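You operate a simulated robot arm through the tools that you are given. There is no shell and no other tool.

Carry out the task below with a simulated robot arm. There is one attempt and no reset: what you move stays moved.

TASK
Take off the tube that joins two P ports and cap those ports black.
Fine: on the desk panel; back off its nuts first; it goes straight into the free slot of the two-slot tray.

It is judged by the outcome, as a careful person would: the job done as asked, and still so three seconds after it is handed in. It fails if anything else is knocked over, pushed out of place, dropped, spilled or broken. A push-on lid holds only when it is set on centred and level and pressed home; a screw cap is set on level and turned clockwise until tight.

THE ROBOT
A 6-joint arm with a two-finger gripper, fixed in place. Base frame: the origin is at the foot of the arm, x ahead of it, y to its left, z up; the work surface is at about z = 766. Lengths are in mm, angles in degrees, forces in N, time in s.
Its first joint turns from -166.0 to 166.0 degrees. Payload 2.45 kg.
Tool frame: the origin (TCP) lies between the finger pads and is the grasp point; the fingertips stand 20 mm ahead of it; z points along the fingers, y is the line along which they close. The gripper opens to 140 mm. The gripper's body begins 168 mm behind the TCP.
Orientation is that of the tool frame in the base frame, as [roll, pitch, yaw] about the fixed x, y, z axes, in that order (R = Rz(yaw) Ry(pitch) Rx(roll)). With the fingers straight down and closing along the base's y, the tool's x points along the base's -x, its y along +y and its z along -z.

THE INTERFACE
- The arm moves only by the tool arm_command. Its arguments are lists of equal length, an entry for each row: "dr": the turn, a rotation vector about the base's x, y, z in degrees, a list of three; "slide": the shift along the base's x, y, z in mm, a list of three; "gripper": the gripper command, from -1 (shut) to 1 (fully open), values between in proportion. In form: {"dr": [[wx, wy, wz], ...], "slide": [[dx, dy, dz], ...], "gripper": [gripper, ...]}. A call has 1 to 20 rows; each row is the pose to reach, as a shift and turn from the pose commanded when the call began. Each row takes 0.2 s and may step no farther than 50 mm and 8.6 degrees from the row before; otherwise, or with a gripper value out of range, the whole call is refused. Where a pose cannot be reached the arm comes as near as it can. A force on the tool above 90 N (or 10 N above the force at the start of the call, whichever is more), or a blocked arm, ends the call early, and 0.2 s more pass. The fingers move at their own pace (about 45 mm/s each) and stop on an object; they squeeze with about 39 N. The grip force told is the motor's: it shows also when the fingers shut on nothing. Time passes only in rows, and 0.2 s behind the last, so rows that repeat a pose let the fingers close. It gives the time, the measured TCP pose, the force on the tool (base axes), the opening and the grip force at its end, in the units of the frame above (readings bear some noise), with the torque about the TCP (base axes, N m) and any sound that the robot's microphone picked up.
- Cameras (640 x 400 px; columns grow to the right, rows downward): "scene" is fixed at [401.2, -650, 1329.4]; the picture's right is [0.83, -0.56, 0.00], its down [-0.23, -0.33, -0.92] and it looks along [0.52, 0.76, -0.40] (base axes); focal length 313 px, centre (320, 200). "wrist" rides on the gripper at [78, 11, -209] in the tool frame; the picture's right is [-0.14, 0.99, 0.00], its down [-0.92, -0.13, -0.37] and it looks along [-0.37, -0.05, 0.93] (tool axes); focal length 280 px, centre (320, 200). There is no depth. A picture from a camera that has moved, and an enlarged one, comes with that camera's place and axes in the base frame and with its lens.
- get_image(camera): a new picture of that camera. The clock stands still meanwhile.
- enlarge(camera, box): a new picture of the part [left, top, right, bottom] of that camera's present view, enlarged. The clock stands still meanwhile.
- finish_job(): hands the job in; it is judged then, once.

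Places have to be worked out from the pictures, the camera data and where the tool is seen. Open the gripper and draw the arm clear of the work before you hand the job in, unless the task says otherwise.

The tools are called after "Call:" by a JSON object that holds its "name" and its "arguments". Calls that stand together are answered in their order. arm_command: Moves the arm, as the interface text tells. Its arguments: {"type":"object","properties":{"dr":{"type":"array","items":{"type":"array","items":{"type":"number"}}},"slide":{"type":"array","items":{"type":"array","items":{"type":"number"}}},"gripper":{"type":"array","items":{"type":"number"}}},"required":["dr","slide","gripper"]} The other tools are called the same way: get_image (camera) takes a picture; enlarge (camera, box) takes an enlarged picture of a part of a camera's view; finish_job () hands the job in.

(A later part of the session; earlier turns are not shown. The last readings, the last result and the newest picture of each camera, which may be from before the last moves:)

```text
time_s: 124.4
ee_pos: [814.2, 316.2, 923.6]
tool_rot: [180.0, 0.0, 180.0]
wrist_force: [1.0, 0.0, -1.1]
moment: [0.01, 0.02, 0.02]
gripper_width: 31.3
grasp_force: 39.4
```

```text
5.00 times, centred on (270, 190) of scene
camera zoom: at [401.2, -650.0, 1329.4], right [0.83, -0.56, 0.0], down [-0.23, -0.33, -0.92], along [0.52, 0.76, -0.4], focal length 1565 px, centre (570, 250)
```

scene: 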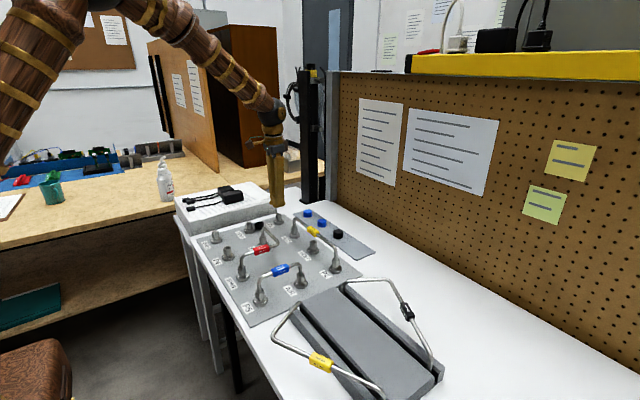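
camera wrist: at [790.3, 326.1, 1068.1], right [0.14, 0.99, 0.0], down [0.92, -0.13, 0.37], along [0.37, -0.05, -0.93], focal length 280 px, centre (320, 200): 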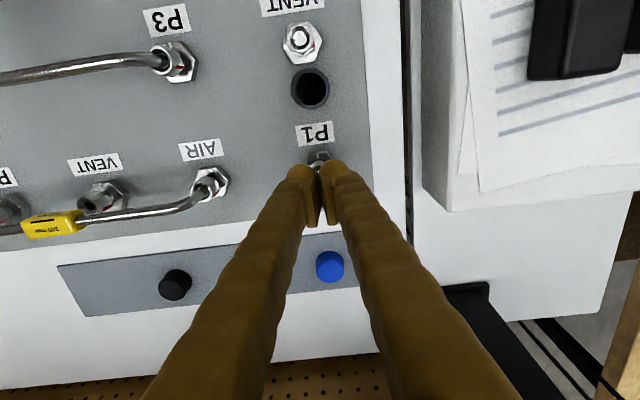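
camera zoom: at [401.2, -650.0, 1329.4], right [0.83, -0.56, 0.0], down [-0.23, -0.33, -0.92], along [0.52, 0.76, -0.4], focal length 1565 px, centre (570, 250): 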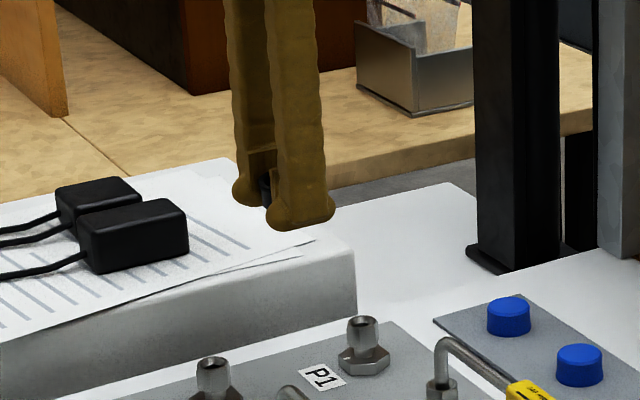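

The cap is held well inside the pads now. I carry it to above the tray, turning the tool −90° so the jaws close along x.

Call:
{"name": "arm_command", "arguments": {"dr": [[0, 0, -7.5], [0, 0, -15], [0, 0, -22.5], [0, 0, -30], [0, 0, -37.5], [0, 0, -45], [0, 0, -52.5], [0, 0, -60], [0, 0, -67.5], [0, 0, -75], [0, 0, -82.5], [0, 0, -90], [0, 0, -90], [0, 0, -90], [0, 0, -90], [0, 0, -90], [0, 0, -90]], "slide": [[0, -25, 10], [0, -65, 20], [0, -105, 30], [0, -145, 37], [0, -185, 37], [0, -225, 37], [0, -265, 37], [0, -305, 37], [0, -345, 37], [0, -385, 37], [0, -425, 37], [-2, -465, 37], [-4, -505, 37], [-4, -545, 37], [-4, -585, 37], [-4, -617, 37], [-4, -617, 37]], "gripper": [-0.7, -0.7, -0.7, -0.7, -0.7, -0.7, -0.7, -0.7, -0.7, -0.7, -0.7, -0.7, -0.7, -0.7, -0.7, -0.7, -0.7]}}

Call:
{"name": "get_image", "arguments": {"camera": "wrist"}}

Call:
{"name": "get_image", "arguments": {"camera": "scene"}}

```text
time_s: 128.0
ee_pos: [812.0, -303.1, 961.0]
tool_rot: [-180.0, 0.1, 90.0]
wrist_force: [-0.7, 0.7, 0.2]
moment: [0.01, 0.0, -0.02]
gripper_width: 31.5
grasp_force: 39.7
```

```text
taken
camera wrist: at [821.9, -224.7, 1170.5], right [0.99, -0.14, 0.0], down [-0.13, -0.92, 0.37], along [-0.05, -0.37, -0.93], focal length 280 px, centre (320, 200)
```

wrist: 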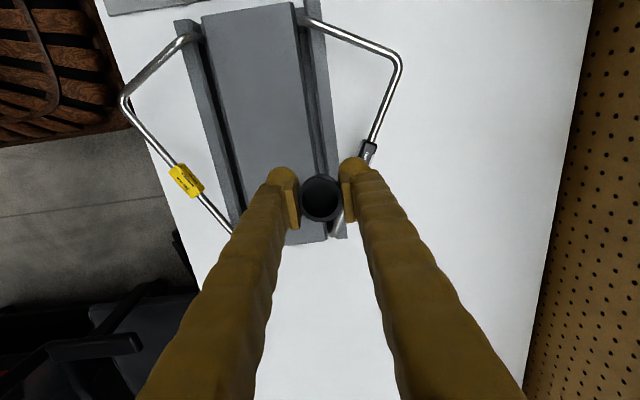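

```text
taken
```

scene: 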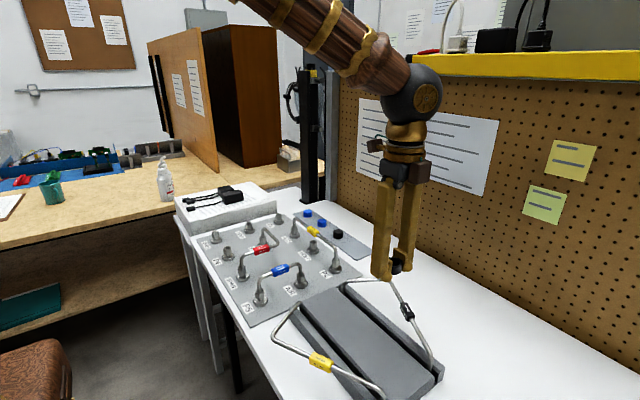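

Now I tilt the tool about x toward +y by 70° in the air, checking that the arm can reach that attitude.

Call:
{"name": "arm_command", "arguments": {"dr": [[7, 0, 0], [14, 0, 0], [21, 0, 0], [28, 0, 0], [35, 0, 0], [42, 0, 0], [49, 0, 0], [56, 0, 0], [63, 0, 0], [70, 0, 0], [70, 0, 0], [70, 0, 0]], "slide": [[0, 0, 0], [0, 0, 0], [0, 0, 0], [0, 0, 0], [0, 0, 0], [0, 0, 0], [0, 0, 0], [0, 0, 0], [0, 0, 0], [0, 0, 0], [0, 0, 0], [0, 0, 0]], "gripper": [-0.7, -0.7, -0.7, -0.7, -0.7, -0.7, -0.7, -0.7, -0.7, -0.7, -0.7, -0.7]}}

Call:
{"name": "get_image", "arguments": {"camera": "wrist"}}

Call:
{"name": "get_image", "arguments": {"camera": "scene"}}

```text
time_s: 130.6
ee_pos: [811.5, -302.5, 959.9]
tool_rot: [-179.9, -70.0, 90.0]
wrist_force: [-0.3, -0.5, -1.0]
moment: [-0.05, 0.02, 0.02]
gripper_width: 31.6
grasp_force: 39.1
```

```text
taken
camera wrist: at [821.5, -471.7, 1106.5], right [0.99, -0.05, -0.13], down [-0.13, -0.66, -0.74], along [-0.05, 0.75, -0.66], focal length 280 px, centre (320, 200)
```

wrist: 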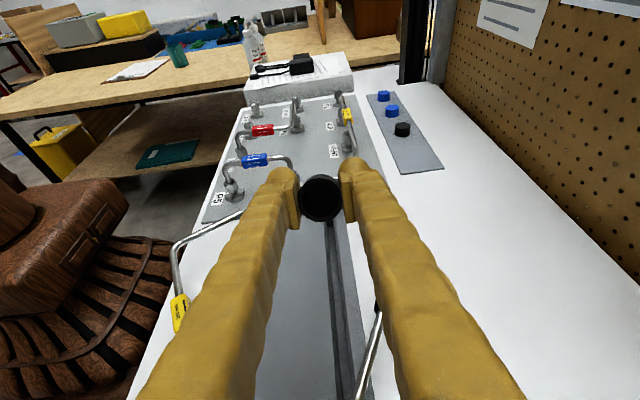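

```text
taken
```

scene: 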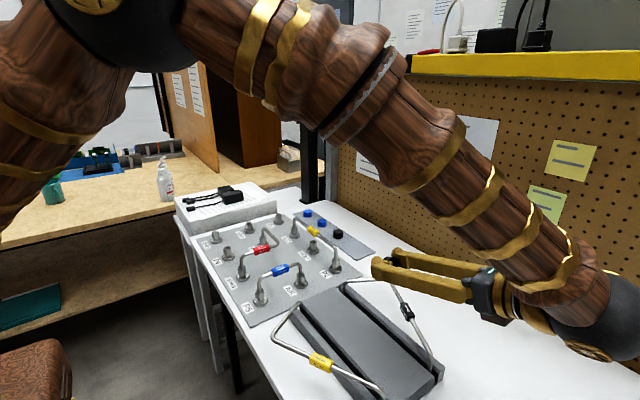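

The arm reaches 70° easily. To lay the cap down low enough I need it near the fingers' lower edge, so I tilt back, set it upside-down on the flat tray block, and regrip it offset.

Call:
{"name": "arm_command", "arguments": {"dr": [[-7, 0, 0], [-14, 0, 0], [-21, 0, 0], [-28, 0, 0], [-35, 0, 0], [-42, 0, 0], [-49, 0, 0], [-56, 0, 0], [-63, 0, 0], [-70, 0, 0], [-70, 0, 0], [-70, 0, 0], [-70, 0, 0], [-70, 0, 0]], "slide": [[0, 0, 0], [0, 0, 0], [0, 0, 0], [0, 0, 0], [0, 0, 0], [0, 0, 0], [0, 0, 0], [0, 0, 0], [0, 0, 0], [-20, 8, 0], [-40, 16, 0], [-58, 17, -40], [-58, 17, -80], [-58, 17, -80]], "gripper": [-0.7, -0.7, -0.7, -0.7, -0.7, -0.7, -0.7, -0.7, -0.7, -0.7, -0.7, -0.7, -0.7, -0.7]}}

Call:
{"name": "get_image", "arguments": {"camera": "wrist"}}

Call:
{"name": "enlarge", "arguments": {"camera": "scene", "box": [270, 230, 450, 400]}}

```text
time_s: 133.6
ee_pos: [753.6, -284.0, 882.3]
tool_rot: [179.9, 0.1, 90.0]
wrist_force: [0.6, 0.1, 0.1]
moment: [-0.01, 0.0, -0.01]
gripper_width: 32.4
grasp_force: 38.5
```

```text
taken
camera wrist: at [763.5, -206.7, 1090.7], right [0.99, -0.14, 0.0], down [-0.13, -0.92, 0.37], along [-0.05, -0.37, -0.93], focal length 280 px, centre (320, 200)
```

wrist: 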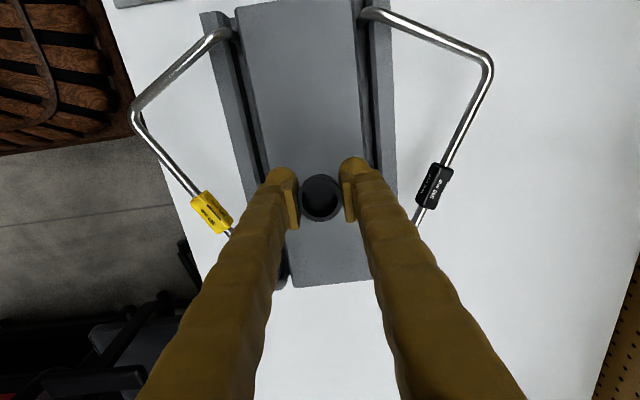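

```text
2.35 times, centred on (360, 315) of scene
camera zoom: at [401.2, -650.0, 1329.4], right [0.83, -0.56, 0.0], down [-0.23, -0.33, -0.92], along [0.52, 0.76, -0.4], focal length 737 px, centre (226, -71)
```

zoom: 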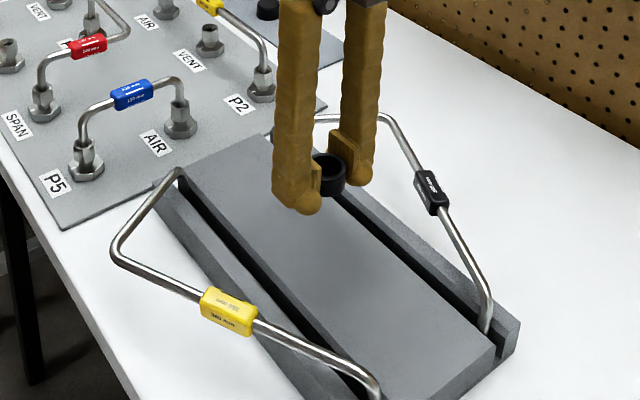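

The cap's base is a few mm above the fingertips. I lower until the tips are nearly on the tray block, then release it gently there.

Call:
{"name": "arm_command", "arguments": {"dr": [[0, 0, 0], [0, 0, 0], [0, 0, 0], [0, 0, 0]], "slide": [[0, 0, -30], [0, 0, -50], [0, 0, -59], [0, 0, -59]], "gripper": [-0.7, -0.7, -0.7, -0.7]}}

Call:
{"name": "enlarge", "arguments": {"camera": "scene", "box": [310, 255, 380, 320]}}

```text
time_s: 134.6
ee_pos: [753.1, -284.7, 822.3]
tool_rot: [-180.0, 0.1, 90.0]
wrist_force: [0.3, -0.6, 0.0]
moment: [-0.03, 0.03, -0.04]
gripper_width: 32.6
grasp_force: 39.2
```

```text
6.15 times, centred on (345, 288) of scene
camera zoom: at [401.2, -650.0, 1329.4], right [0.83, -0.56, 0.0], down [-0.23, -0.33, -0.92], along [0.52, 0.76, -0.4], focal length 1927 px, centre (166, -338)
```

zoom: 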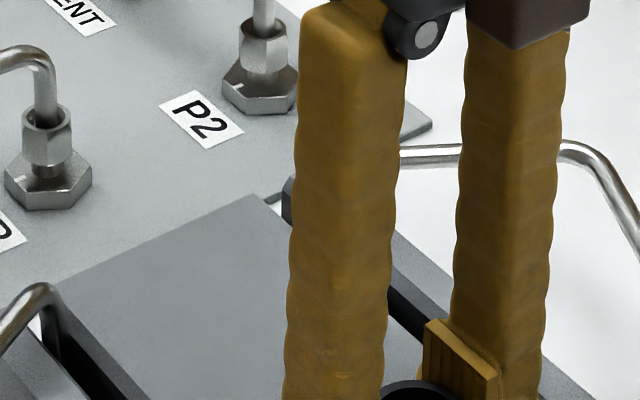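

Call:
{"name": "enlarge", "arguments": {"camera": "scene", "box": [320, 295, 390, 360]}}

Call:
{"name": "enlarge", "arguments": {"camera": "wrist", "box": [250, 100, 390, 250]}}

```text
6.15 times, centred on (355, 328) of scene
camera zoom: at [401.2, -650.0, 1329.4], right [0.83, -0.56, 0.0], down [-0.23, -0.33, -0.92], along [0.52, 0.76, -0.4], focal length 1927 px, centre (105, -585)
```

zoom: 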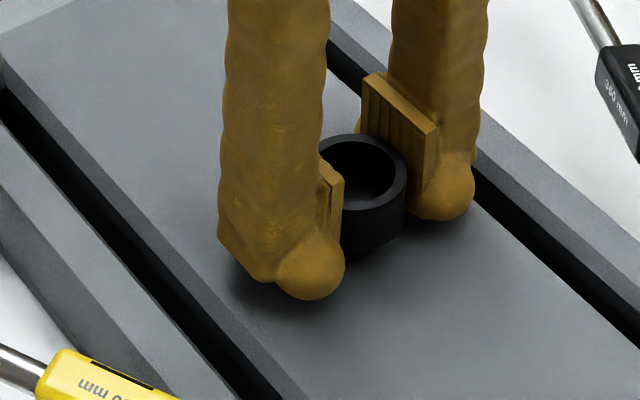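

```text
2.67 times, centred on (320, 175) of wrist
camera zoom: at [763.3, -206.3, 1031.5], right [0.99, -0.14, 0.0], down [-0.13, -0.92, 0.37], along [-0.05, -0.37, -0.93], focal length 748 px, centre (320, 267)
```

zoom: 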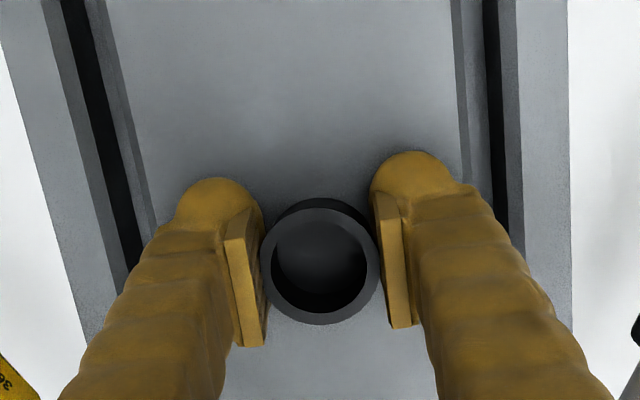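

The scene camera sees this spot well. I lower 1.5 mm more and release the cap onto the block, opening fully before moving.

Call:
{"name": "arm_command", "arguments": {"dr": [[0, 0, 0], [0, 0, 0], [0, 0, 0], [0, 0, 0], [0, 0, 0], [0, 0, 0], [0, 0, 0]], "slide": [[0, 0, -1.5], [0, 0, -1.5], [0, 0, -1.5], [0, 0, -1.5], [0, 0, -1.5], [0, 0, -1.5], [0, 0, -1.5]], "gripper": [-0.7, -0.5, -0.4, -0.2, -0.1, -0.1, -0.1]}}

Call:
{"name": "enlarge", "arguments": {"camera": "scene", "box": [320, 295, 390, 360]}}

Call:
{"name": "enlarge", "arguments": {"camera": "wrist", "box": [250, 100, 390, 250]}}

```text
time_s: 136.2
ee_pos: [753.4, -283.6, 820.8]
tool_rot: [-179.9, 0.1, 90.0]
wrist_force: [-0.4, -0.7, 0.1]
moment: [0.02, 0.01, -0.03]
gripper_width: 63.1
grasp_force: 0.1
```

```text
6.15 times, centred on (355, 328) of scene
camera zoom: at [401.2, -650.0, 1329.4], right [0.83, -0.56, 0.0], down [-0.23, -0.33, -0.92], along [0.52, 0.76, -0.4], focal length 1927 px, centre (105, -585)
```

zoom: 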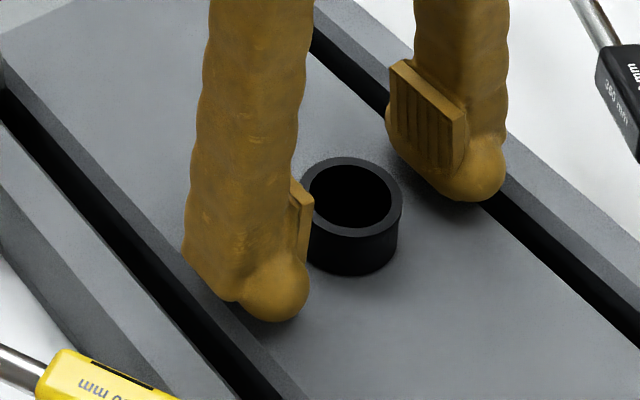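

```text
2.67 times, centred on (320, 175) of wrist
camera zoom: at [763.3, -206.3, 1030.1], right [0.99, -0.14, 0.0], down [-0.13, -0.92, 0.37], along [-0.05, -0.37, -0.93], focal length 748 px, centre (320, 267)
```

zoom: 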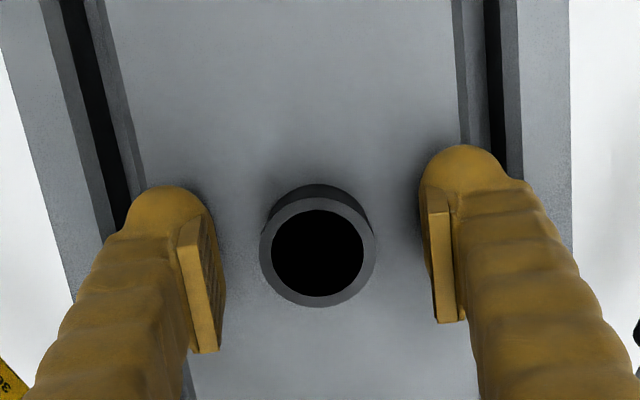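

The cap stands on the block. I shift the fingers 13 mm toward +y so the cap sits near their lower (−y) edge, and grip.

Call:
{"name": "arm_command", "arguments": {"dr": [[0, 0, 0], [0, 0, 0], [0, 0, 0], [0, 0, 0], [0, 0, 0], [0, 0, 0], [0, 0, 0]], "slide": [[0, 6, 0], [0, 13, 0], [0, 13, 0], [0, 13, 0], [0, 13, 0], [0, 13, 0], [0, 13, 0]], "gripper": [-0.1, -0.2, -0.4, -0.5, -0.6, -0.7, -0.7]}}

Call:
{"name": "enlarge", "arguments": {"camera": "scene", "box": [320, 295, 390, 360]}}

Call:
{"name": "enlarge", "arguments": {"camera": "wrist", "box": [250, 100, 390, 250]}}

```text
time_s: 137.8
ee_pos: [753.2, -271.3, 820.7]
tool_rot: [180.0, 0.2, 89.9]
wrist_force: [0.5, -0.1, -0.4]
moment: [-0.01, 0.0, 0.03]
gripper_width: 31.7
grasp_force: 39.2
```

```text
6.15 times, centred on (355, 328) of scene
camera zoom: at [401.2, -650.0, 1329.4], right [0.83, -0.56, 0.0], down [-0.23, -0.33, -0.92], along [0.52, 0.76, -0.4], focal length 1927 px, centre (105, -585)
```

zoom: 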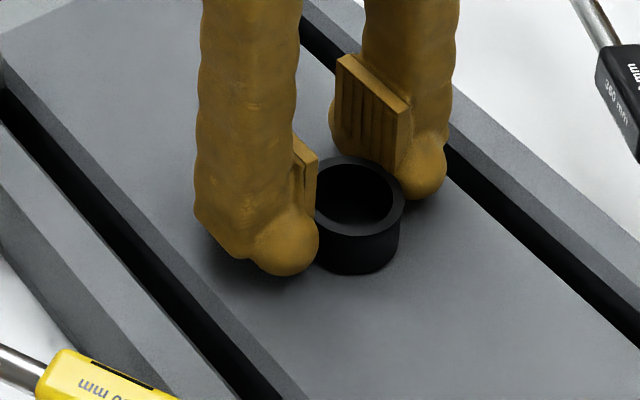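

```text
2.67 times, centred on (320, 175) of wrist
camera zoom: at [762.9, -193.3, 1030.4], right [0.99, -0.14, 0.0], down [-0.13, -0.92, 0.37], along [-0.05, -0.37, -0.93], focal length 748 px, centre (320, 267)
```

zoom: 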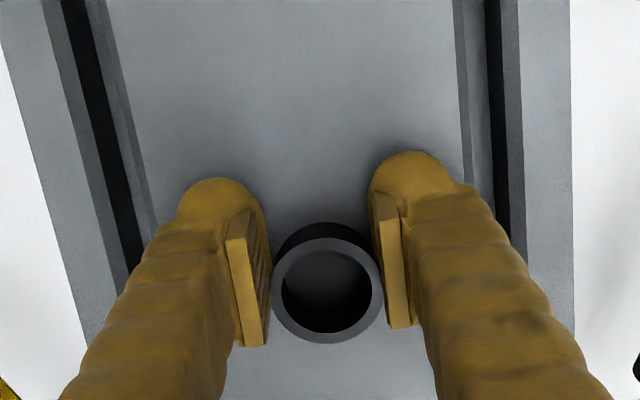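

The cap is gripped at the fingers' edge. I lift, move over the free groove at x≈811 (middle of the slot, clear of the black tube) and tilt 75° toward +y.

Call:
{"name": "arm_command", "arguments": {"dr": [[0, 0, 0], [0, 0, 0], [0, 0, 0], [7.5, 0, 0], [15, 0, 0], [22.5, 0, 0], [30, 0, 0], [37.5, 0, 0], [45, 0, 0], [52.5, 0, 0], [60, 0, 0], [67.5, 0, 0], [75, 0, 0], [75, 0, 0], [75, 0, 0]], "slide": [[0, 0, 10], [0, 0, 50], [20, 0, 90], [40, 0, 100], [58, -3, 100], [58, -5.5, 100], [58, -5.5, 100], [58, -5.5, 100], [58, -5.5, 100], [58, -5.5, 100], [58, -5.5, 100], [58, -5.5, 100], [58, -5.5, 90], [58, -5.5, 70], [58, -5.5, 70]], "gripper": [-0.7, -0.7, -0.7, -0.7, -0.7, -0.7, -0.7, -0.7, -0.7, -0.7, -0.7, -0.7, -0.7, -0.7, -0.7]}}

Call:
{"name": "get_image", "arguments": {"camera": "scene"}}

Call:
{"name": "enlarge", "arguments": {"camera": "scene", "box": [330, 260, 450, 380]}}

Call:
{"name": "get_image", "arguments": {"camera": "wrist"}}

```text
time_s: 141.0
ee_pos: [810.4, -277.6, 890.6]
tool_rot: [-179.9, -75.0, 89.9]
wrist_force: [1.3, -0.2, 0.4]
moment: [-0.01, 0.01, 0.03]
gripper_width: 31.8
grasp_force: 38.9
```

```text
taken
```

scene: 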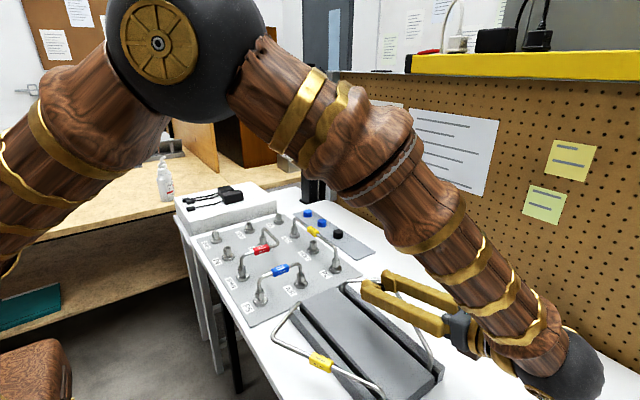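

```text
3.33 times, centred on (390, 320) of scene
camera zoom: at [401.2, -650.0, 1329.4], right [0.83, -0.56, 0.0], down [-0.23, -0.33, -0.92], along [0.52, 0.76, -0.4], focal length 1044 px, centre (87, -200)
```

zoom: 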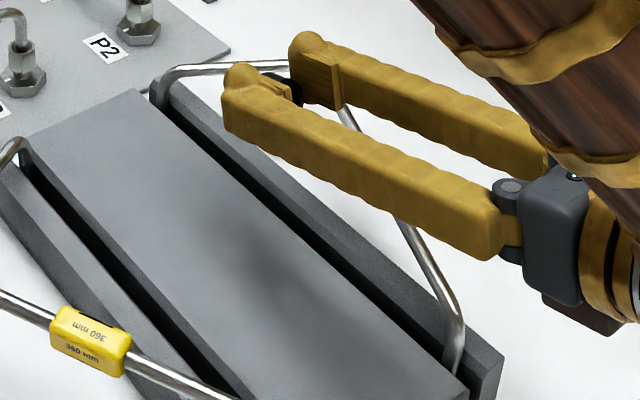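

```text
taken
camera wrist: at [821.3, -459.4, 1020.6], right [0.99, -0.04, -0.13], down [-0.13, -0.59, -0.79], along [-0.05, 0.8, -0.59], focal length 280 px, centre (320, 200)
```

wrist: 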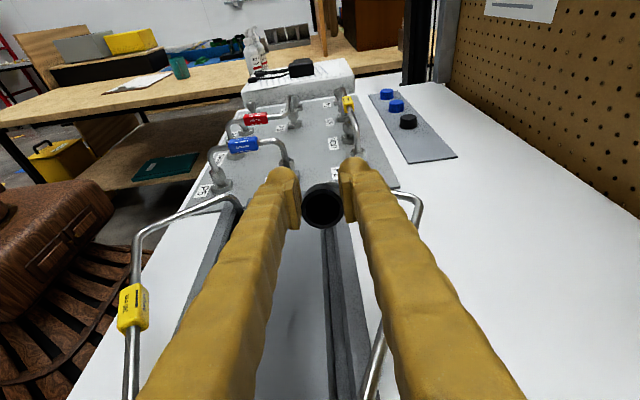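

The cap (o opening toward −y) is over the groove and everything is clear. I lower toward the groove in steps.

Call:
{"name": "arm_command", "arguments": {"dr": [[0, 0, 0], [0, 0, 0], [0, 0, 0], [0, 0, 0]], "slide": [[0, 0, -20], [0, 0, -40], [0, 0, -52], [0, 0, -52]], "gripper": [-0.7, -0.7, -0.7, -0.7]}}

Call:
{"name": "enlarge", "arguments": {"camera": "scene", "box": [330, 260, 450, 380]}}

Call:
{"name": "enlarge", "arguments": {"camera": "wrist", "box": [250, 130, 390, 260]}}

```text
time_s: 142.0
ee_pos: [810.3, -278.0, 839.4]
tool_rot: [-179.9, -74.9, 89.8]
wrist_force: [0.7, 0.0, -0.5]
moment: [0.0, -0.01, 0.01]
gripper_width: 31.5
grasp_force: 38.8
```

```text
3.33 times, centred on (390, 320) of scene
camera zoom: at [401.2, -650.0, 1329.4], right [0.83, -0.56, 0.0], down [-0.23, -0.33, -0.92], along [0.52, 0.76, -0.4], focal length 1044 px, centre (87, -200)
```

zoom: 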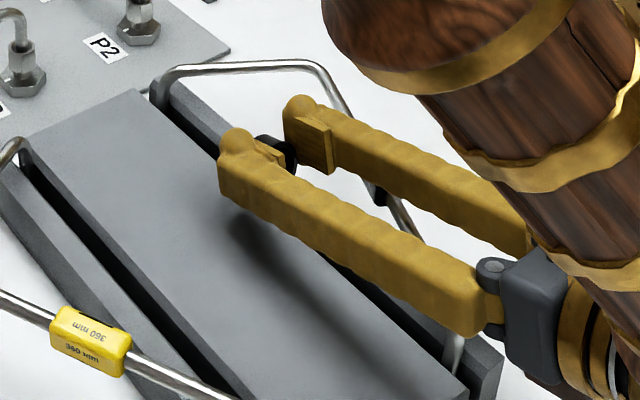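

```text
3.08 times, centred on (320, 195) of wrist
camera zoom: at [821.4, -459.5, 968.3], right [0.99, -0.04, -0.13], down [-0.13, -0.6, -0.79], along [-0.05, 0.8, -0.59], focal length 863 px, centre (320, 215)
```

zoom: 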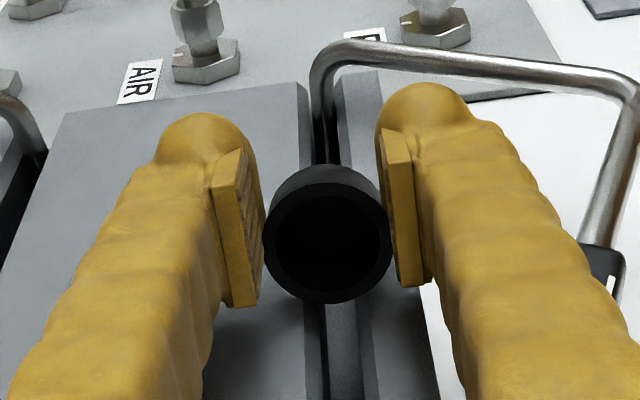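

The cap is right over the groove. I lower in 2–3 mm steps, feeling for contact.

Call:
{"name": "arm_command", "arguments": {"dr": [[0, 0, 0], [0, 0, 0], [0, 0, 0], [0, 0, 0]], "slide": [[0, 0, -2.5], [0, 0, -5], [0, 0, -7.5], [0, 0, -7.5]], "gripper": [-0.7, -0.7, -0.7, -0.7]}}

Call:
{"name": "enlarge", "arguments": {"camera": "scene", "box": [330, 270, 420, 350]}}

Call:
{"name": "enlarge", "arguments": {"camera": "wrist", "box": [250, 130, 390, 260]}}

```text
time_s: 143.0
ee_pos: [810.4, -277.7, 829.9]
tool_rot: [-179.8, -74.9, 90.0]
wrist_force: [-3.0, 0.0, 5.3]
moment: [-0.08, -0.04, -0.02]
gripper_width: 31.6
grasp_force: 38.7
```

```text
5.00 times, centred on (375, 310) of scene
camera zoom: at [401.2, -650.0, 1329.4], right [0.83, -0.56, 0.0], down [-0.23, -0.33, -0.92], along [0.52, 0.76, -0.4], focal length 1565 px, centre (45, -350)
```

zoom: 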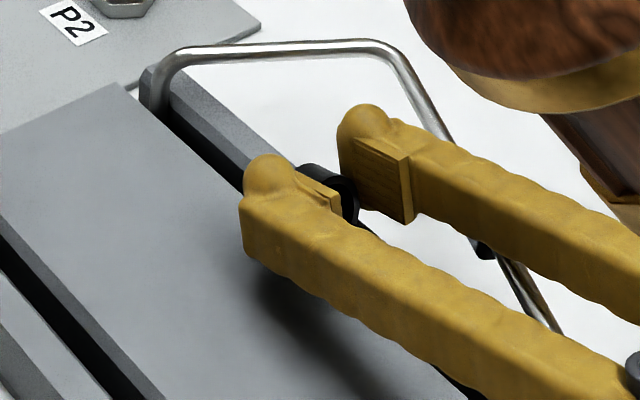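

```text
3.08 times, centred on (320, 195) of wrist
camera zoom: at [821.3, -459.3, 961.3], right [0.99, -0.04, -0.13], down [-0.13, -0.6, -0.79], along [-0.05, 0.8, -0.59], focal length 863 px, centre (320, 215)
```

zoom: 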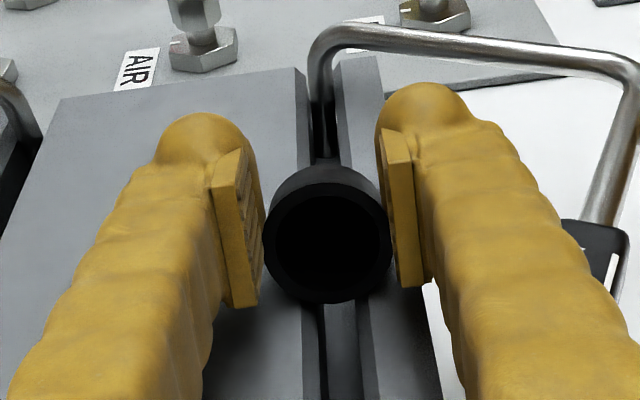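

The cap rests in the groove (5 N). I open the fingers slowly and fully.

Call:
{"name": "arm_command", "arguments": {"dr": [[0, 0, 0], [0, 0, 0], [0, 0, 0], [0, 0, 0], [0, 0, 0], [0, 0, 0], [0, 0, 0]], "slide": [[0, 0, 0], [0, 0, 0], [0, 0, 0], [0, 0, 0], [0, 0, 0], [0, 0, 0], [0, 0, 0]], "gripper": [-0.53, -0.5, -0.45, -0.4, -0.3, -0.2, -0.2]}}

Call:
{"name": "enlarge", "arguments": {"camera": "scene", "box": [330, 270, 420, 350]}}

Call:
{"name": "enlarge", "arguments": {"camera": "wrist", "box": [250, 130, 390, 260]}}

```text
time_s: 144.6
ee_pos: [811.2, -277.4, 830.8]
tool_rot: [-179.9, -74.9, 90.1]
wrist_force: [-12.7, 5.0, 11.3]
moment: [-0.37, -0.46, -0.26]
gripper_width: 49.3
grasp_force: 0.1
```

```text
5.00 times, centred on (375, 310) of scene
camera zoom: at [401.2, -650.0, 1329.4], right [0.83, -0.56, 0.0], down [-0.23, -0.33, -0.92], along [0.52, 0.76, -0.4], focal length 1565 px, centre (45, -350)
```

zoom: 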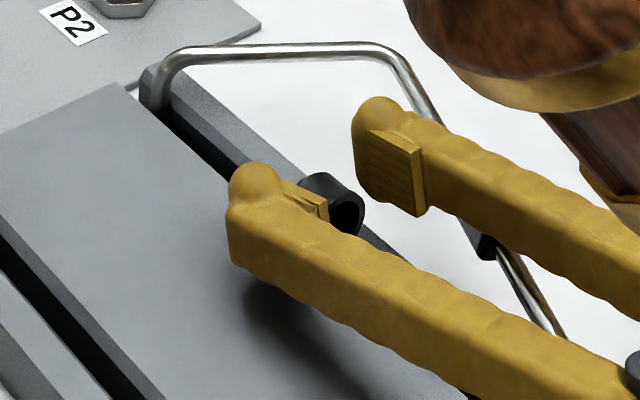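

```text
3.08 times, centred on (320, 195) of wrist
camera zoom: at [821.2, -459.3, 961.6], right [0.99, -0.04, -0.13], down [-0.13, -0.6, -0.79], along [-0.05, 0.8, -0.59], focal length 863 px, centre (320, 215)
```

zoom: 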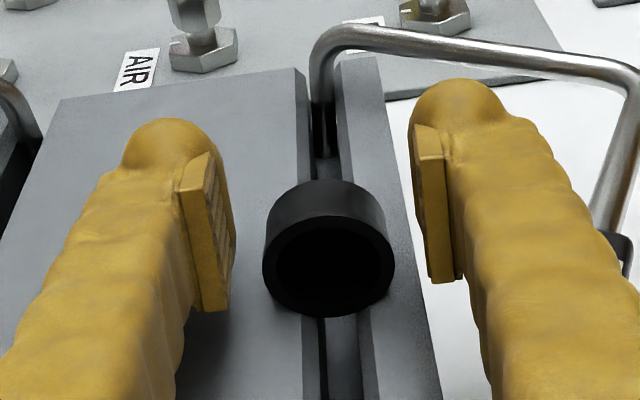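

The cap lies on its side in the groove, but the opened right finger is pushing lightly on the black tube. I close slightly to relieve it, then rise straight up.

Call:
{"name": "arm_command", "arguments": {"dr": [[0, 0, 0], [0, 0, 0], [0, 0, 0], [0, 0, 0], [0, 0, 0], [0, 0, 0], [0, 0, 0]], "slide": [[0, 0, 0.5], [0, 0, 1], [0, 0, 6], [0, 0, 15], [0, 0, 35], [0, 0, 60], [0, 0, 60]], "gripper": [-0.38, -0.38, -0.38, -0.38, -0.38, -0.38, -0.38]}}

Call:
{"name": "enlarge", "arguments": {"camera": "scene", "box": [310, 260, 460, 400]}}

Call:
{"name": "get_image", "arguments": {"camera": "wrist"}}

```text
time_s: 146.2
ee_pos: [810.6, -276.7, 889.9]
tool_rot: [-179.8, -74.9, 89.9]
wrist_force: [-0.5, 1.5, 0.0]
moment: [-0.01, 0.0, -0.02]
gripper_width: 43.4
grasp_force: 0.1
```

```text
2.86 times, centred on (385, 330) of scene
camera zoom: at [401.2, -650.0, 1329.4], right [0.83, -0.56, 0.0], down [-0.23, -0.33, -0.92], along [0.52, 0.76, -0.4], focal length 894 px, centre (134, -171)
```

zoom: 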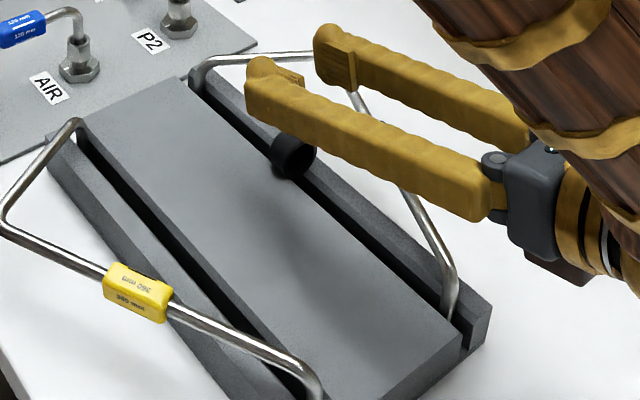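

```text
taken
camera wrist: at [821.8, -458.8, 1021.0], right [0.99, -0.04, -0.13], down [-0.13, -0.6, -0.79], along [-0.05, 0.8, -0.59], focal length 280 px, centre (320, 200)
```

wrist: 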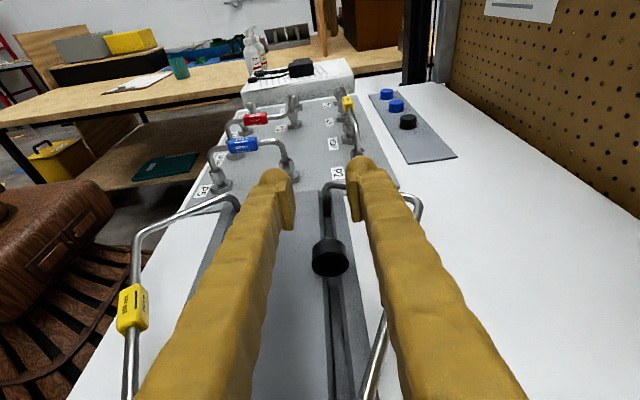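

The cap lies in the groove, open end toward −y, and both tubes are in place. I tilt back to vertical above it.

Call:
{"name": "arm_command", "arguments": {"dr": [[-7.5, 0, 0], [-15, 0, 0], [-22.5, 0, 0], [-30, 0, 0], [-37.5, 0, 0], [-45, 0, 0], [-52.5, 0, 0], [-60, 0, 0], [-67.5, 0, 0], [-75, 0, 0], [-75, 0, 0], [-75, 0, 0]], "slide": [[0, 0, 20], [0, 0, 30], [0, 0, 30], [0, 0, 30], [0, 0, 30], [0, 0, 30], [0, 0, 30], [0, 0, 30], [0, 5, 30], [0, 10, 30], [0, 15, 10], [0, 15, 10]], "gripper": [-0.38, -0.38, -0.38, -0.38, -0.38, -0.3, -0.2, -0.2, -0.2, -0.2, -0.2, -0.2]}}

Call:
{"name": "get_image", "arguments": {"camera": "wrist"}}

Call:
{"name": "enlarge", "arguments": {"camera": "wrist", "box": [250, 100, 390, 250]}}

Call:
{"name": "enlarge", "arguments": {"camera": "scene", "box": [310, 260, 460, 400]}}

```text
time_s: 148.8
ee_pos: [811.5, -262.7, 900.0]
tool_rot: [-179.9, 0.1, 89.9]
wrist_force: [-0.1, 0.2, 0.1]
moment: [0.03, 0.0, 0.02]
gripper_width: 56.1
grasp_force: 0.0
```

```text
taken
camera wrist: at [821.4, -184.2, 1110.1], right [0.99, -0.14, 0.0], down [-0.13, -0.92, 0.37], along [-0.05, -0.37, -0.93], focal length 280 px, centre (320, 200)
```

wrist: 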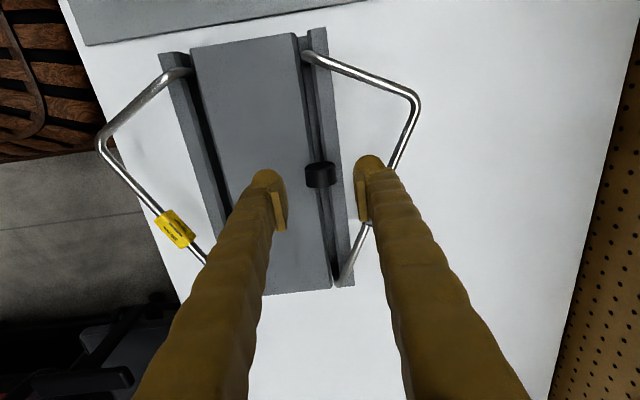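

```text
2.67 times, centred on (320, 175) of wrist
camera zoom: at [821.4, -184.2, 1110.1], right [0.99, -0.14, 0.0], down [-0.13, -0.92, 0.37], along [-0.05, -0.37, -0.93], focal length 748 px, centre (320, 267)
```

zoom: 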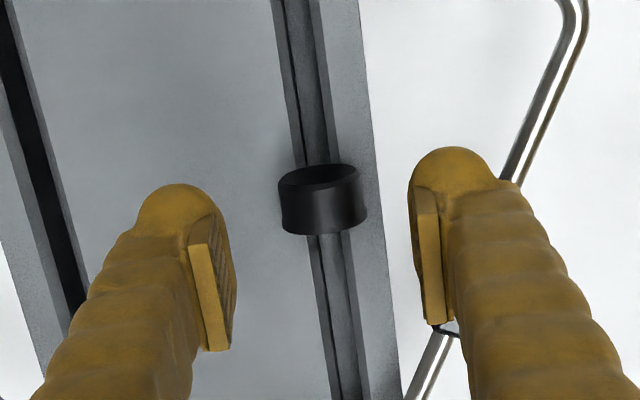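

```text
2.86 times, centred on (385, 330) of scene
camera zoom: at [401.2, -650.0, 1329.4], right [0.83, -0.56, 0.0], down [-0.23, -0.33, -0.92], along [0.52, 0.76, -0.4], focal length 894 px, centre (134, -171)
```

zoom: 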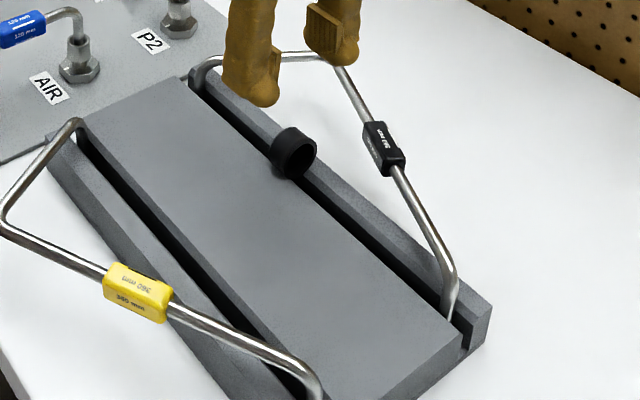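

The cap is at (810, −272). I lower the vertical fingers around it, 10 mm offset toward +y, down to just above the tray surface.

Call:
{"name": "arm_command", "arguments": {"dr": [[0, 0, 0], [0, 0, 0], [0, 0, 0], [0, 0, 0], [0, 0, 0]], "slide": [[-1.3, 0.3, -25], [-1.3, 0.3, -50], [-1.3, 0.3, -70], [-1.3, 0.3, -78], [-1.3, 0.3, -78]], "gripper": [-0.2, -0.2, -0.2, -0.2, -0.2]}}

Call:
{"name": "enlarge", "arguments": {"camera": "wrist", "box": [250, 100, 390, 250]}}

Call:
{"name": "enlarge", "arguments": {"camera": "scene", "box": [330, 270, 420, 350]}}

```text
time_s: 150.0
ee_pos: [809.3, -262.1, 822.2]
tool_rot: [180.0, 0.1, 90.0]
wrist_force: [0.1, 0.3, -0.3]
moment: [0.03, -0.01, 0.02]
gripper_width: 56.1
grasp_force: 0.0
```

```text
2.67 times, centred on (320, 175) of wrist
camera zoom: at [819.8, -184.3, 1032.4], right [0.99, -0.14, 0.0], down [-0.13, -0.92, 0.37], along [-0.05, -0.37, -0.93], focal length 748 px, centre (320, 267)
```

zoom: 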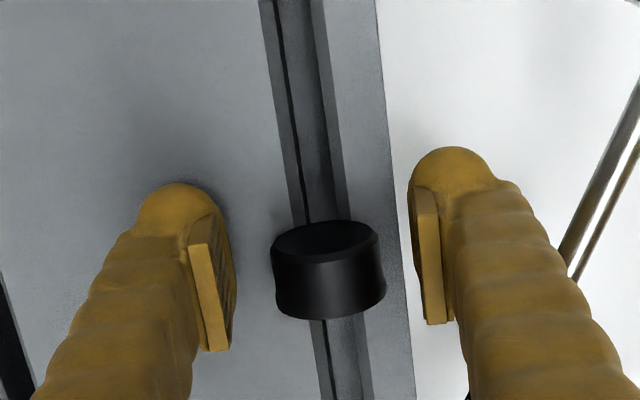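

```text
5.00 times, centred on (375, 310) of scene
camera zoom: at [401.2, -650.0, 1329.4], right [0.83, -0.56, 0.0], down [-0.23, -0.33, -0.92], along [0.52, 0.76, -0.4], focal length 1565 px, centre (45, -350)
```

zoom: 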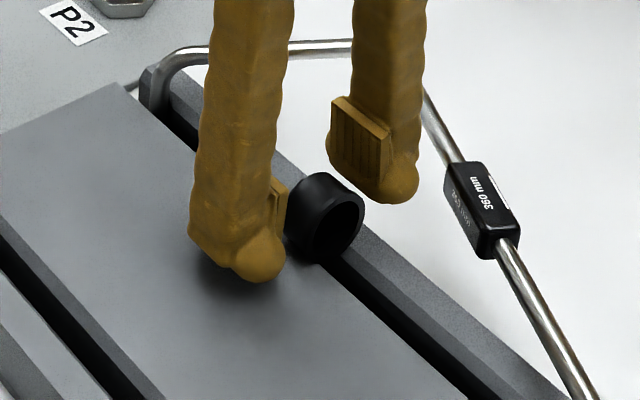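

The cap is between the fingers. I close on it in stages.

Call:
{"name": "arm_command", "arguments": {"dr": [[0, 0, 0], [0, 0, 0], [0, 0, 0], [0, 0, 0], [0, 0, 0], [0, 0, 0]], "slide": [[0, 0, 0], [0, 0, 0], [0, 0, 0], [0, 0, 0], [0, 0, 0], [0, 0, 0]], "gripper": [-0.35, -0.45, -0.52, -0.6, -0.7, -0.7]}}

Call:
{"name": "enlarge", "arguments": {"camera": "wrist", "box": [250, 100, 390, 250]}}

Call:
{"name": "enlarge", "arguments": {"camera": "scene", "box": [330, 270, 420, 350]}}

```text
time_s: 151.4
ee_pos: [809.2, -262.6, 822.2]
tool_rot: [-180.0, 0.1, 90.0]
wrist_force: [0.1, 0.9, 1.5]
moment: [0.03, 0.0, 0.01]
gripper_width: 32.4
grasp_force: 39.0
```

```text
2.67 times, centred on (320, 175) of wrist
camera zoom: at [819.8, -184.3, 1032.6], right [0.99, -0.14, 0.0], down [-0.13, -0.92, 0.37], along [-0.05, -0.37, -0.93], focal length 748 px, centre (320, 267)
```

zoom: 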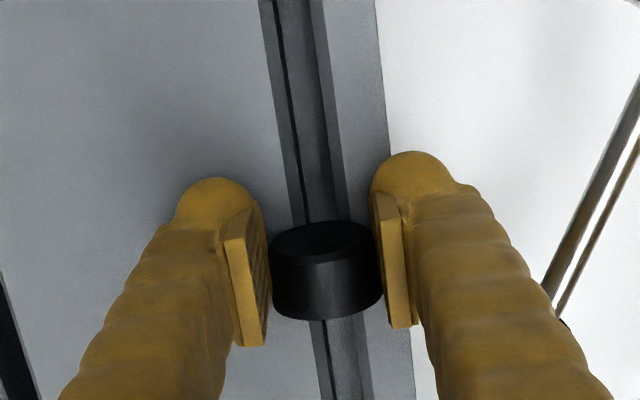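

```text
5.00 times, centred on (375, 310) of scene
camera zoom: at [401.2, -650.0, 1329.4], right [0.83, -0.56, 0.0], down [-0.23, -0.33, -0.92], along [0.52, 0.76, -0.4], focal length 1565 px, centre (45, -350)
```

zoom: 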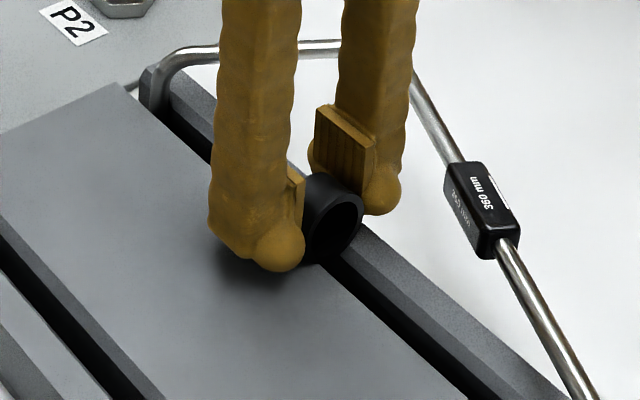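

The cap is held by its sides with the open end toward −y. I lift, move over the flat tray block, and tilt 78° so the open end points down.

Call:
{"name": "arm_command", "arguments": {"dr": [[0, 0, 0], [0, 0, 0], [0, 0, 0], [7.8, 0, 0], [15.6, 0, 0], [23.4, 0, 0], [31.2, 0, 0], [39, 0, 0], [46.8, 0, 0], [54.6, 0, 0], [62.4, 0, 0], [70.2, 0, 0], [78, 0, 0], [78, 0, 0], [78, 0, 0]], "slide": [[0, 0, 8], [0, 0, 45], [-20, -10, 80], [-40, -20, 100], [-56, -28, 100], [-56, -28, 100], [-56, -28, 100], [-56, -28, 100], [-56, -28, 100], [-56, -28, 100], [-56, -28, 100], [-56, -28, 100], [-56, -28, 80], [-56, -28, 50], [-56, -28, 50]], "gripper": [-0.7, -0.7, -0.7, -0.7, -0.7, -0.7, -0.7, -0.7, -0.7, -0.7, -0.7, -0.7, -0.7, -0.7, -0.7]}}

Call:
{"name": "enlarge", "arguments": {"camera": "scene", "box": [290, 260, 450, 400]}}

Call:
{"name": "get_image", "arguments": {"camera": "wrist"}}

```text
time_s: 154.6
ee_pos: [753.9, -290.8, 872.6]
tool_rot: [-179.9, -78.0, 89.9]
wrist_force: [0.1, 0.1, 0.2]
moment: [0.05, 0.0, -0.04]
gripper_width: 32.2
grasp_force: 39.0
```

```text
2.86 times, centred on (370, 330) of scene
camera zoom: at [401.2, -650.0, 1329.4], right [0.83, -0.56, 0.0], down [-0.23, -0.33, -0.92], along [0.52, 0.76, -0.4], focal length 894 px, centre (177, -171)
```

zoom: 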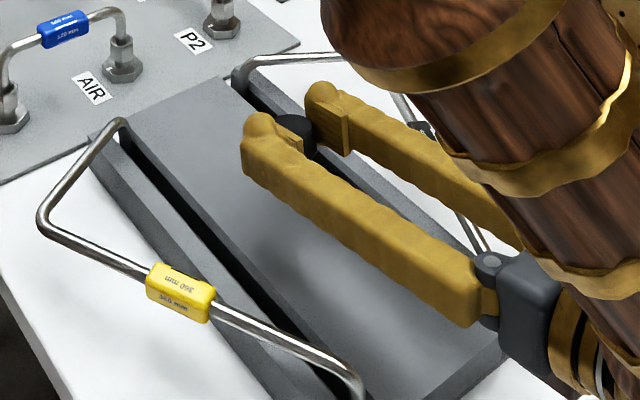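

```text
taken
camera wrist: at [764.1, -478.4, 993.5], right [0.99, -0.03, -0.13], down [-0.13, -0.55, -0.82], along [-0.05, 0.83, -0.55], focal length 280 px, centre (320, 200)
```

wrist: 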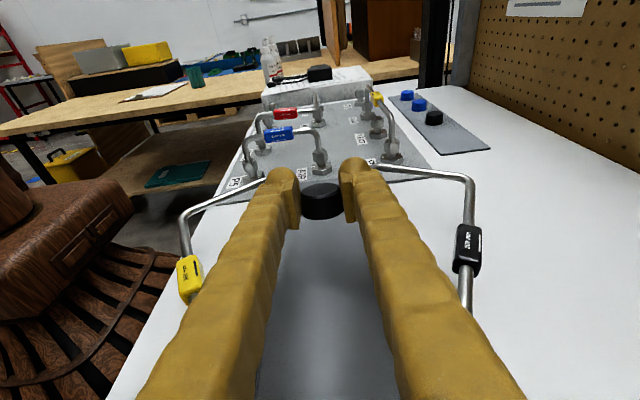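

The closed end is now up. I lower it onto the tray block in steps.

Call:
{"name": "arm_command", "arguments": {"dr": [[0, 0, 0], [0, 0, 0], [0, 0, 0], [0, 0, 0]], "slide": [[0, 0, -20], [0, 0, -36], [0, 0, -43], [0, 0, -43]], "gripper": [-0.7, -0.7, -0.7, -0.7]}}

Call:
{"name": "enlarge", "arguments": {"camera": "scene", "box": [310, 280, 400, 360]}}

Call:
{"name": "enlarge", "arguments": {"camera": "wrist", "box": [250, 130, 390, 260]}}

```text
time_s: 155.6
ee_pos: [753.4, -291.8, 829.2]
tool_rot: [-179.8, -78.0, 89.9]
wrist_force: [0.1, 0.0, 0.0]
moment: [0.01, 0.02, 0.0]
gripper_width: 32.2
grasp_force: 38.9
```

```text
5.00 times, centred on (355, 320) of scene
camera zoom: at [401.2, -650.0, 1329.4], right [0.83, -0.56, 0.0], down [-0.23, -0.33, -0.92], along [0.52, 0.76, -0.4], focal length 1565 px, centre (145, -400)
```

zoom: 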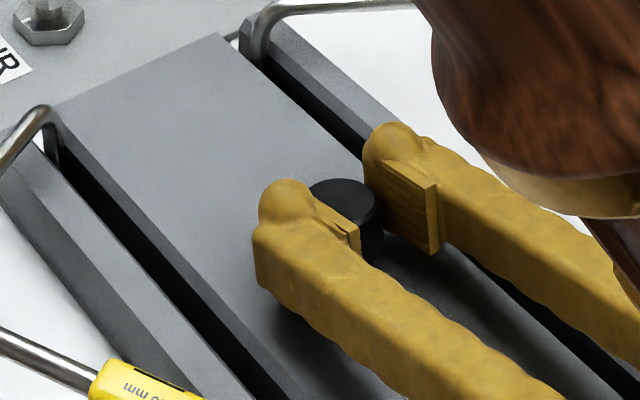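

```text
3.08 times, centred on (320, 195) of wrist
camera zoom: at [764.3, -478.6, 950.3], right [0.99, -0.03, -0.14], down [-0.13, -0.55, -0.82], along [-0.05, 0.83, -0.55], focal length 863 px, centre (320, 215)
```

zoom: 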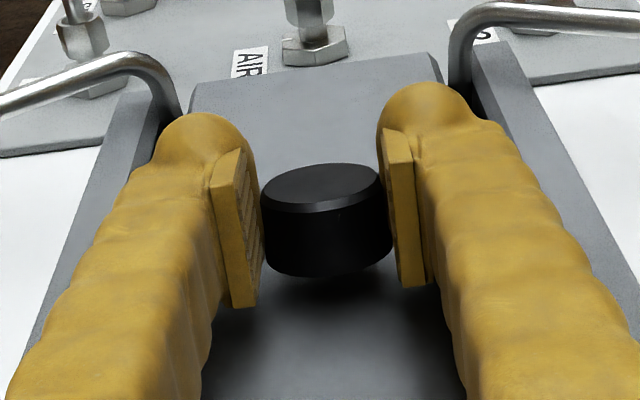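

Right way up. I lower the last few millimetres until contact.

Call:
{"name": "arm_command", "arguments": {"dr": [[0, 0, 0], [0, 0, 0], [0, 0, 0], [0, 0, 0]], "slide": [[0, 0, -2], [0, 0, -4], [0, 0, -5.5], [0, 0, -5.5]], "gripper": [-0.7, -0.7, -0.7, -0.7]}}

Call:
{"name": "enlarge", "arguments": {"camera": "wrist", "box": [250, 130, 390, 260]}}

```text
time_s: 156.6
ee_pos: [754.5, -289.7, 823.9]
tool_rot: [-179.9, -77.9, 89.9]
wrist_force: [-0.1, 0.1, -0.4]
moment: [0.03, -0.01, -0.01]
gripper_width: 32.2
grasp_force: 38.9
```

```text
3.08 times, centred on (320, 195) of wrist
camera zoom: at [763.8, -478.4, 945.3], right [0.99, -0.03, -0.13], down [-0.13, -0.55, -0.82], along [-0.05, 0.83, -0.55], focal length 863 px, centre (320, 215)
```

zoom: 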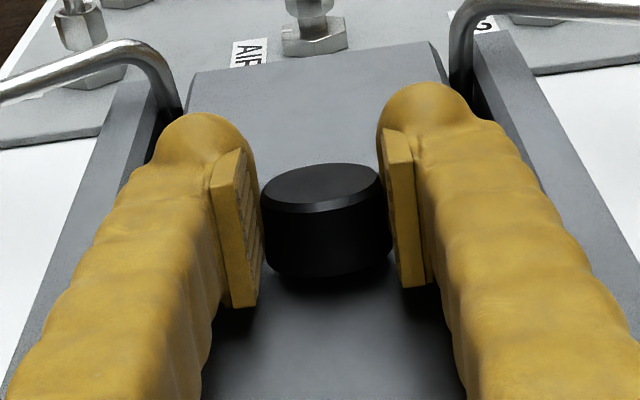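

Call:
{"name": "arm_command", "arguments": {"dr": [[0, 0, 0], [0, 0, 0], [0, 0, 0]], "slide": [[0, 0, -1], [0, 0, -2], [0, 0, -2]], "gripper": [-0.7, -0.7, -0.7]}}

Call:
{"name": "enlarge", "arguments": {"camera": "scene", "box": [310, 280, 400, 360]}}

```text
time_s: 157.4
ee_pos: [753.9, -289.9, 822.6]
tool_rot: [-179.9, -77.8, 90.0]
wrist_force: [-0.3, 0.0, 0.0]
moment: [-0.01, 0.04, -0.02]
gripper_width: 32.5
grasp_force: 38.9
```

```text
5.00 times, centred on (355, 320) of scene
camera zoom: at [401.2, -650.0, 1329.4], right [0.83, -0.56, 0.0], down [-0.23, -0.33, -0.92], along [0.52, 0.76, -0.4], focal length 1565 px, centre (145, -400)
```

zoom: 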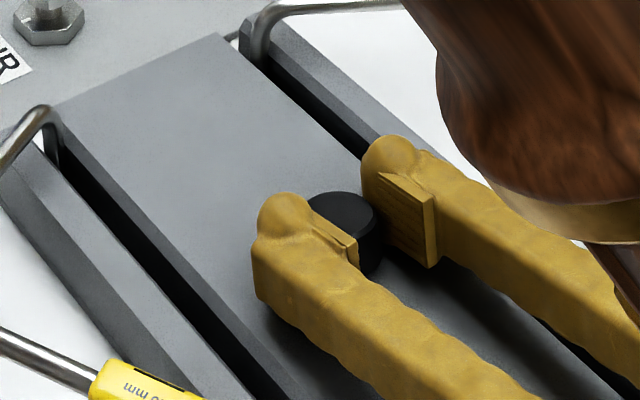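

Nearly there; another 1.5 mm, then I open slowly and fully while staying put.

Call:
{"name": "arm_command", "arguments": {"dr": [[0, 0, 0], [0, 0, 0], [0, 0, 0], [0, 0, 0], [0, 0, 0], [0, 0, 0], [0, 0, 0], [0, 0, 0], [0, 0, 0]], "slide": [[0, 0, -0.8], [0, 0, -1.5], [0, 0, -1.5], [0, 0, -1.5], [0, 0, -1.5], [0, 0, -1.5], [0, 0, -1.5], [0, 0, -1.5], [0, 0, -1.5]], "gripper": [-0.7, -0.7, -0.53, -0.5, -0.45, -0.4, -0.3, -0.3, -0.3]}}

Call:
{"name": "enlarge", "arguments": {"camera": "scene", "box": [310, 280, 400, 360]}}

Call:
{"name": "enlarge", "arguments": {"camera": "wrist", "box": [250, 130, 390, 260]}}

```text
time_s: 159.4
ee_pos: [752.7, -290.1, 820.6]
tool_rot: [-179.8, -77.9, 89.9]
wrist_force: [-0.3, 0.0, 0.4]
moment: [0.03, -0.02, -0.03]
gripper_width: 49.2
grasp_force: 0.1
```

```text
5.00 times, centred on (355, 320) of scene
camera zoom: at [401.2, -650.0, 1329.4], right [0.83, -0.56, 0.0], down [-0.23, -0.33, -0.92], along [0.52, 0.76, -0.4], focal length 1565 px, centre (145, -400)
```

zoom: 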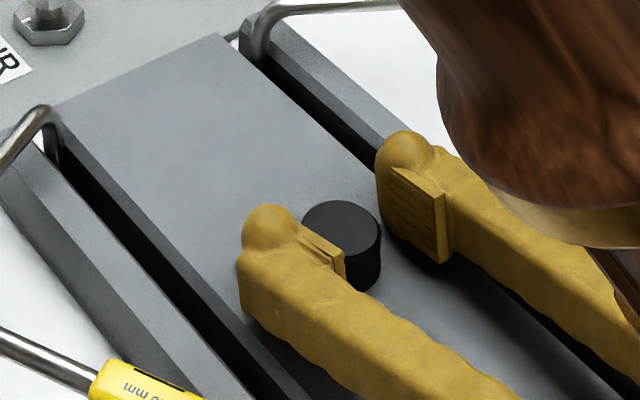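

```text
3.08 times, centred on (320, 195) of wrist
camera zoom: at [763.9, -478.2, 941.5], right [0.99, -0.03, -0.13], down [-0.13, -0.55, -0.82], along [-0.05, 0.83, -0.55], focal length 863 px, centre (320, 215)
```

zoom: 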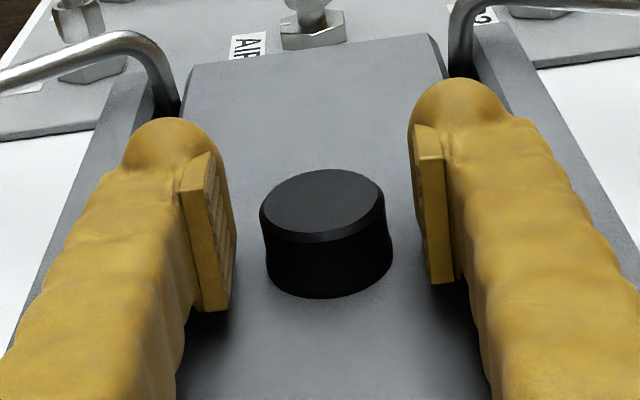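

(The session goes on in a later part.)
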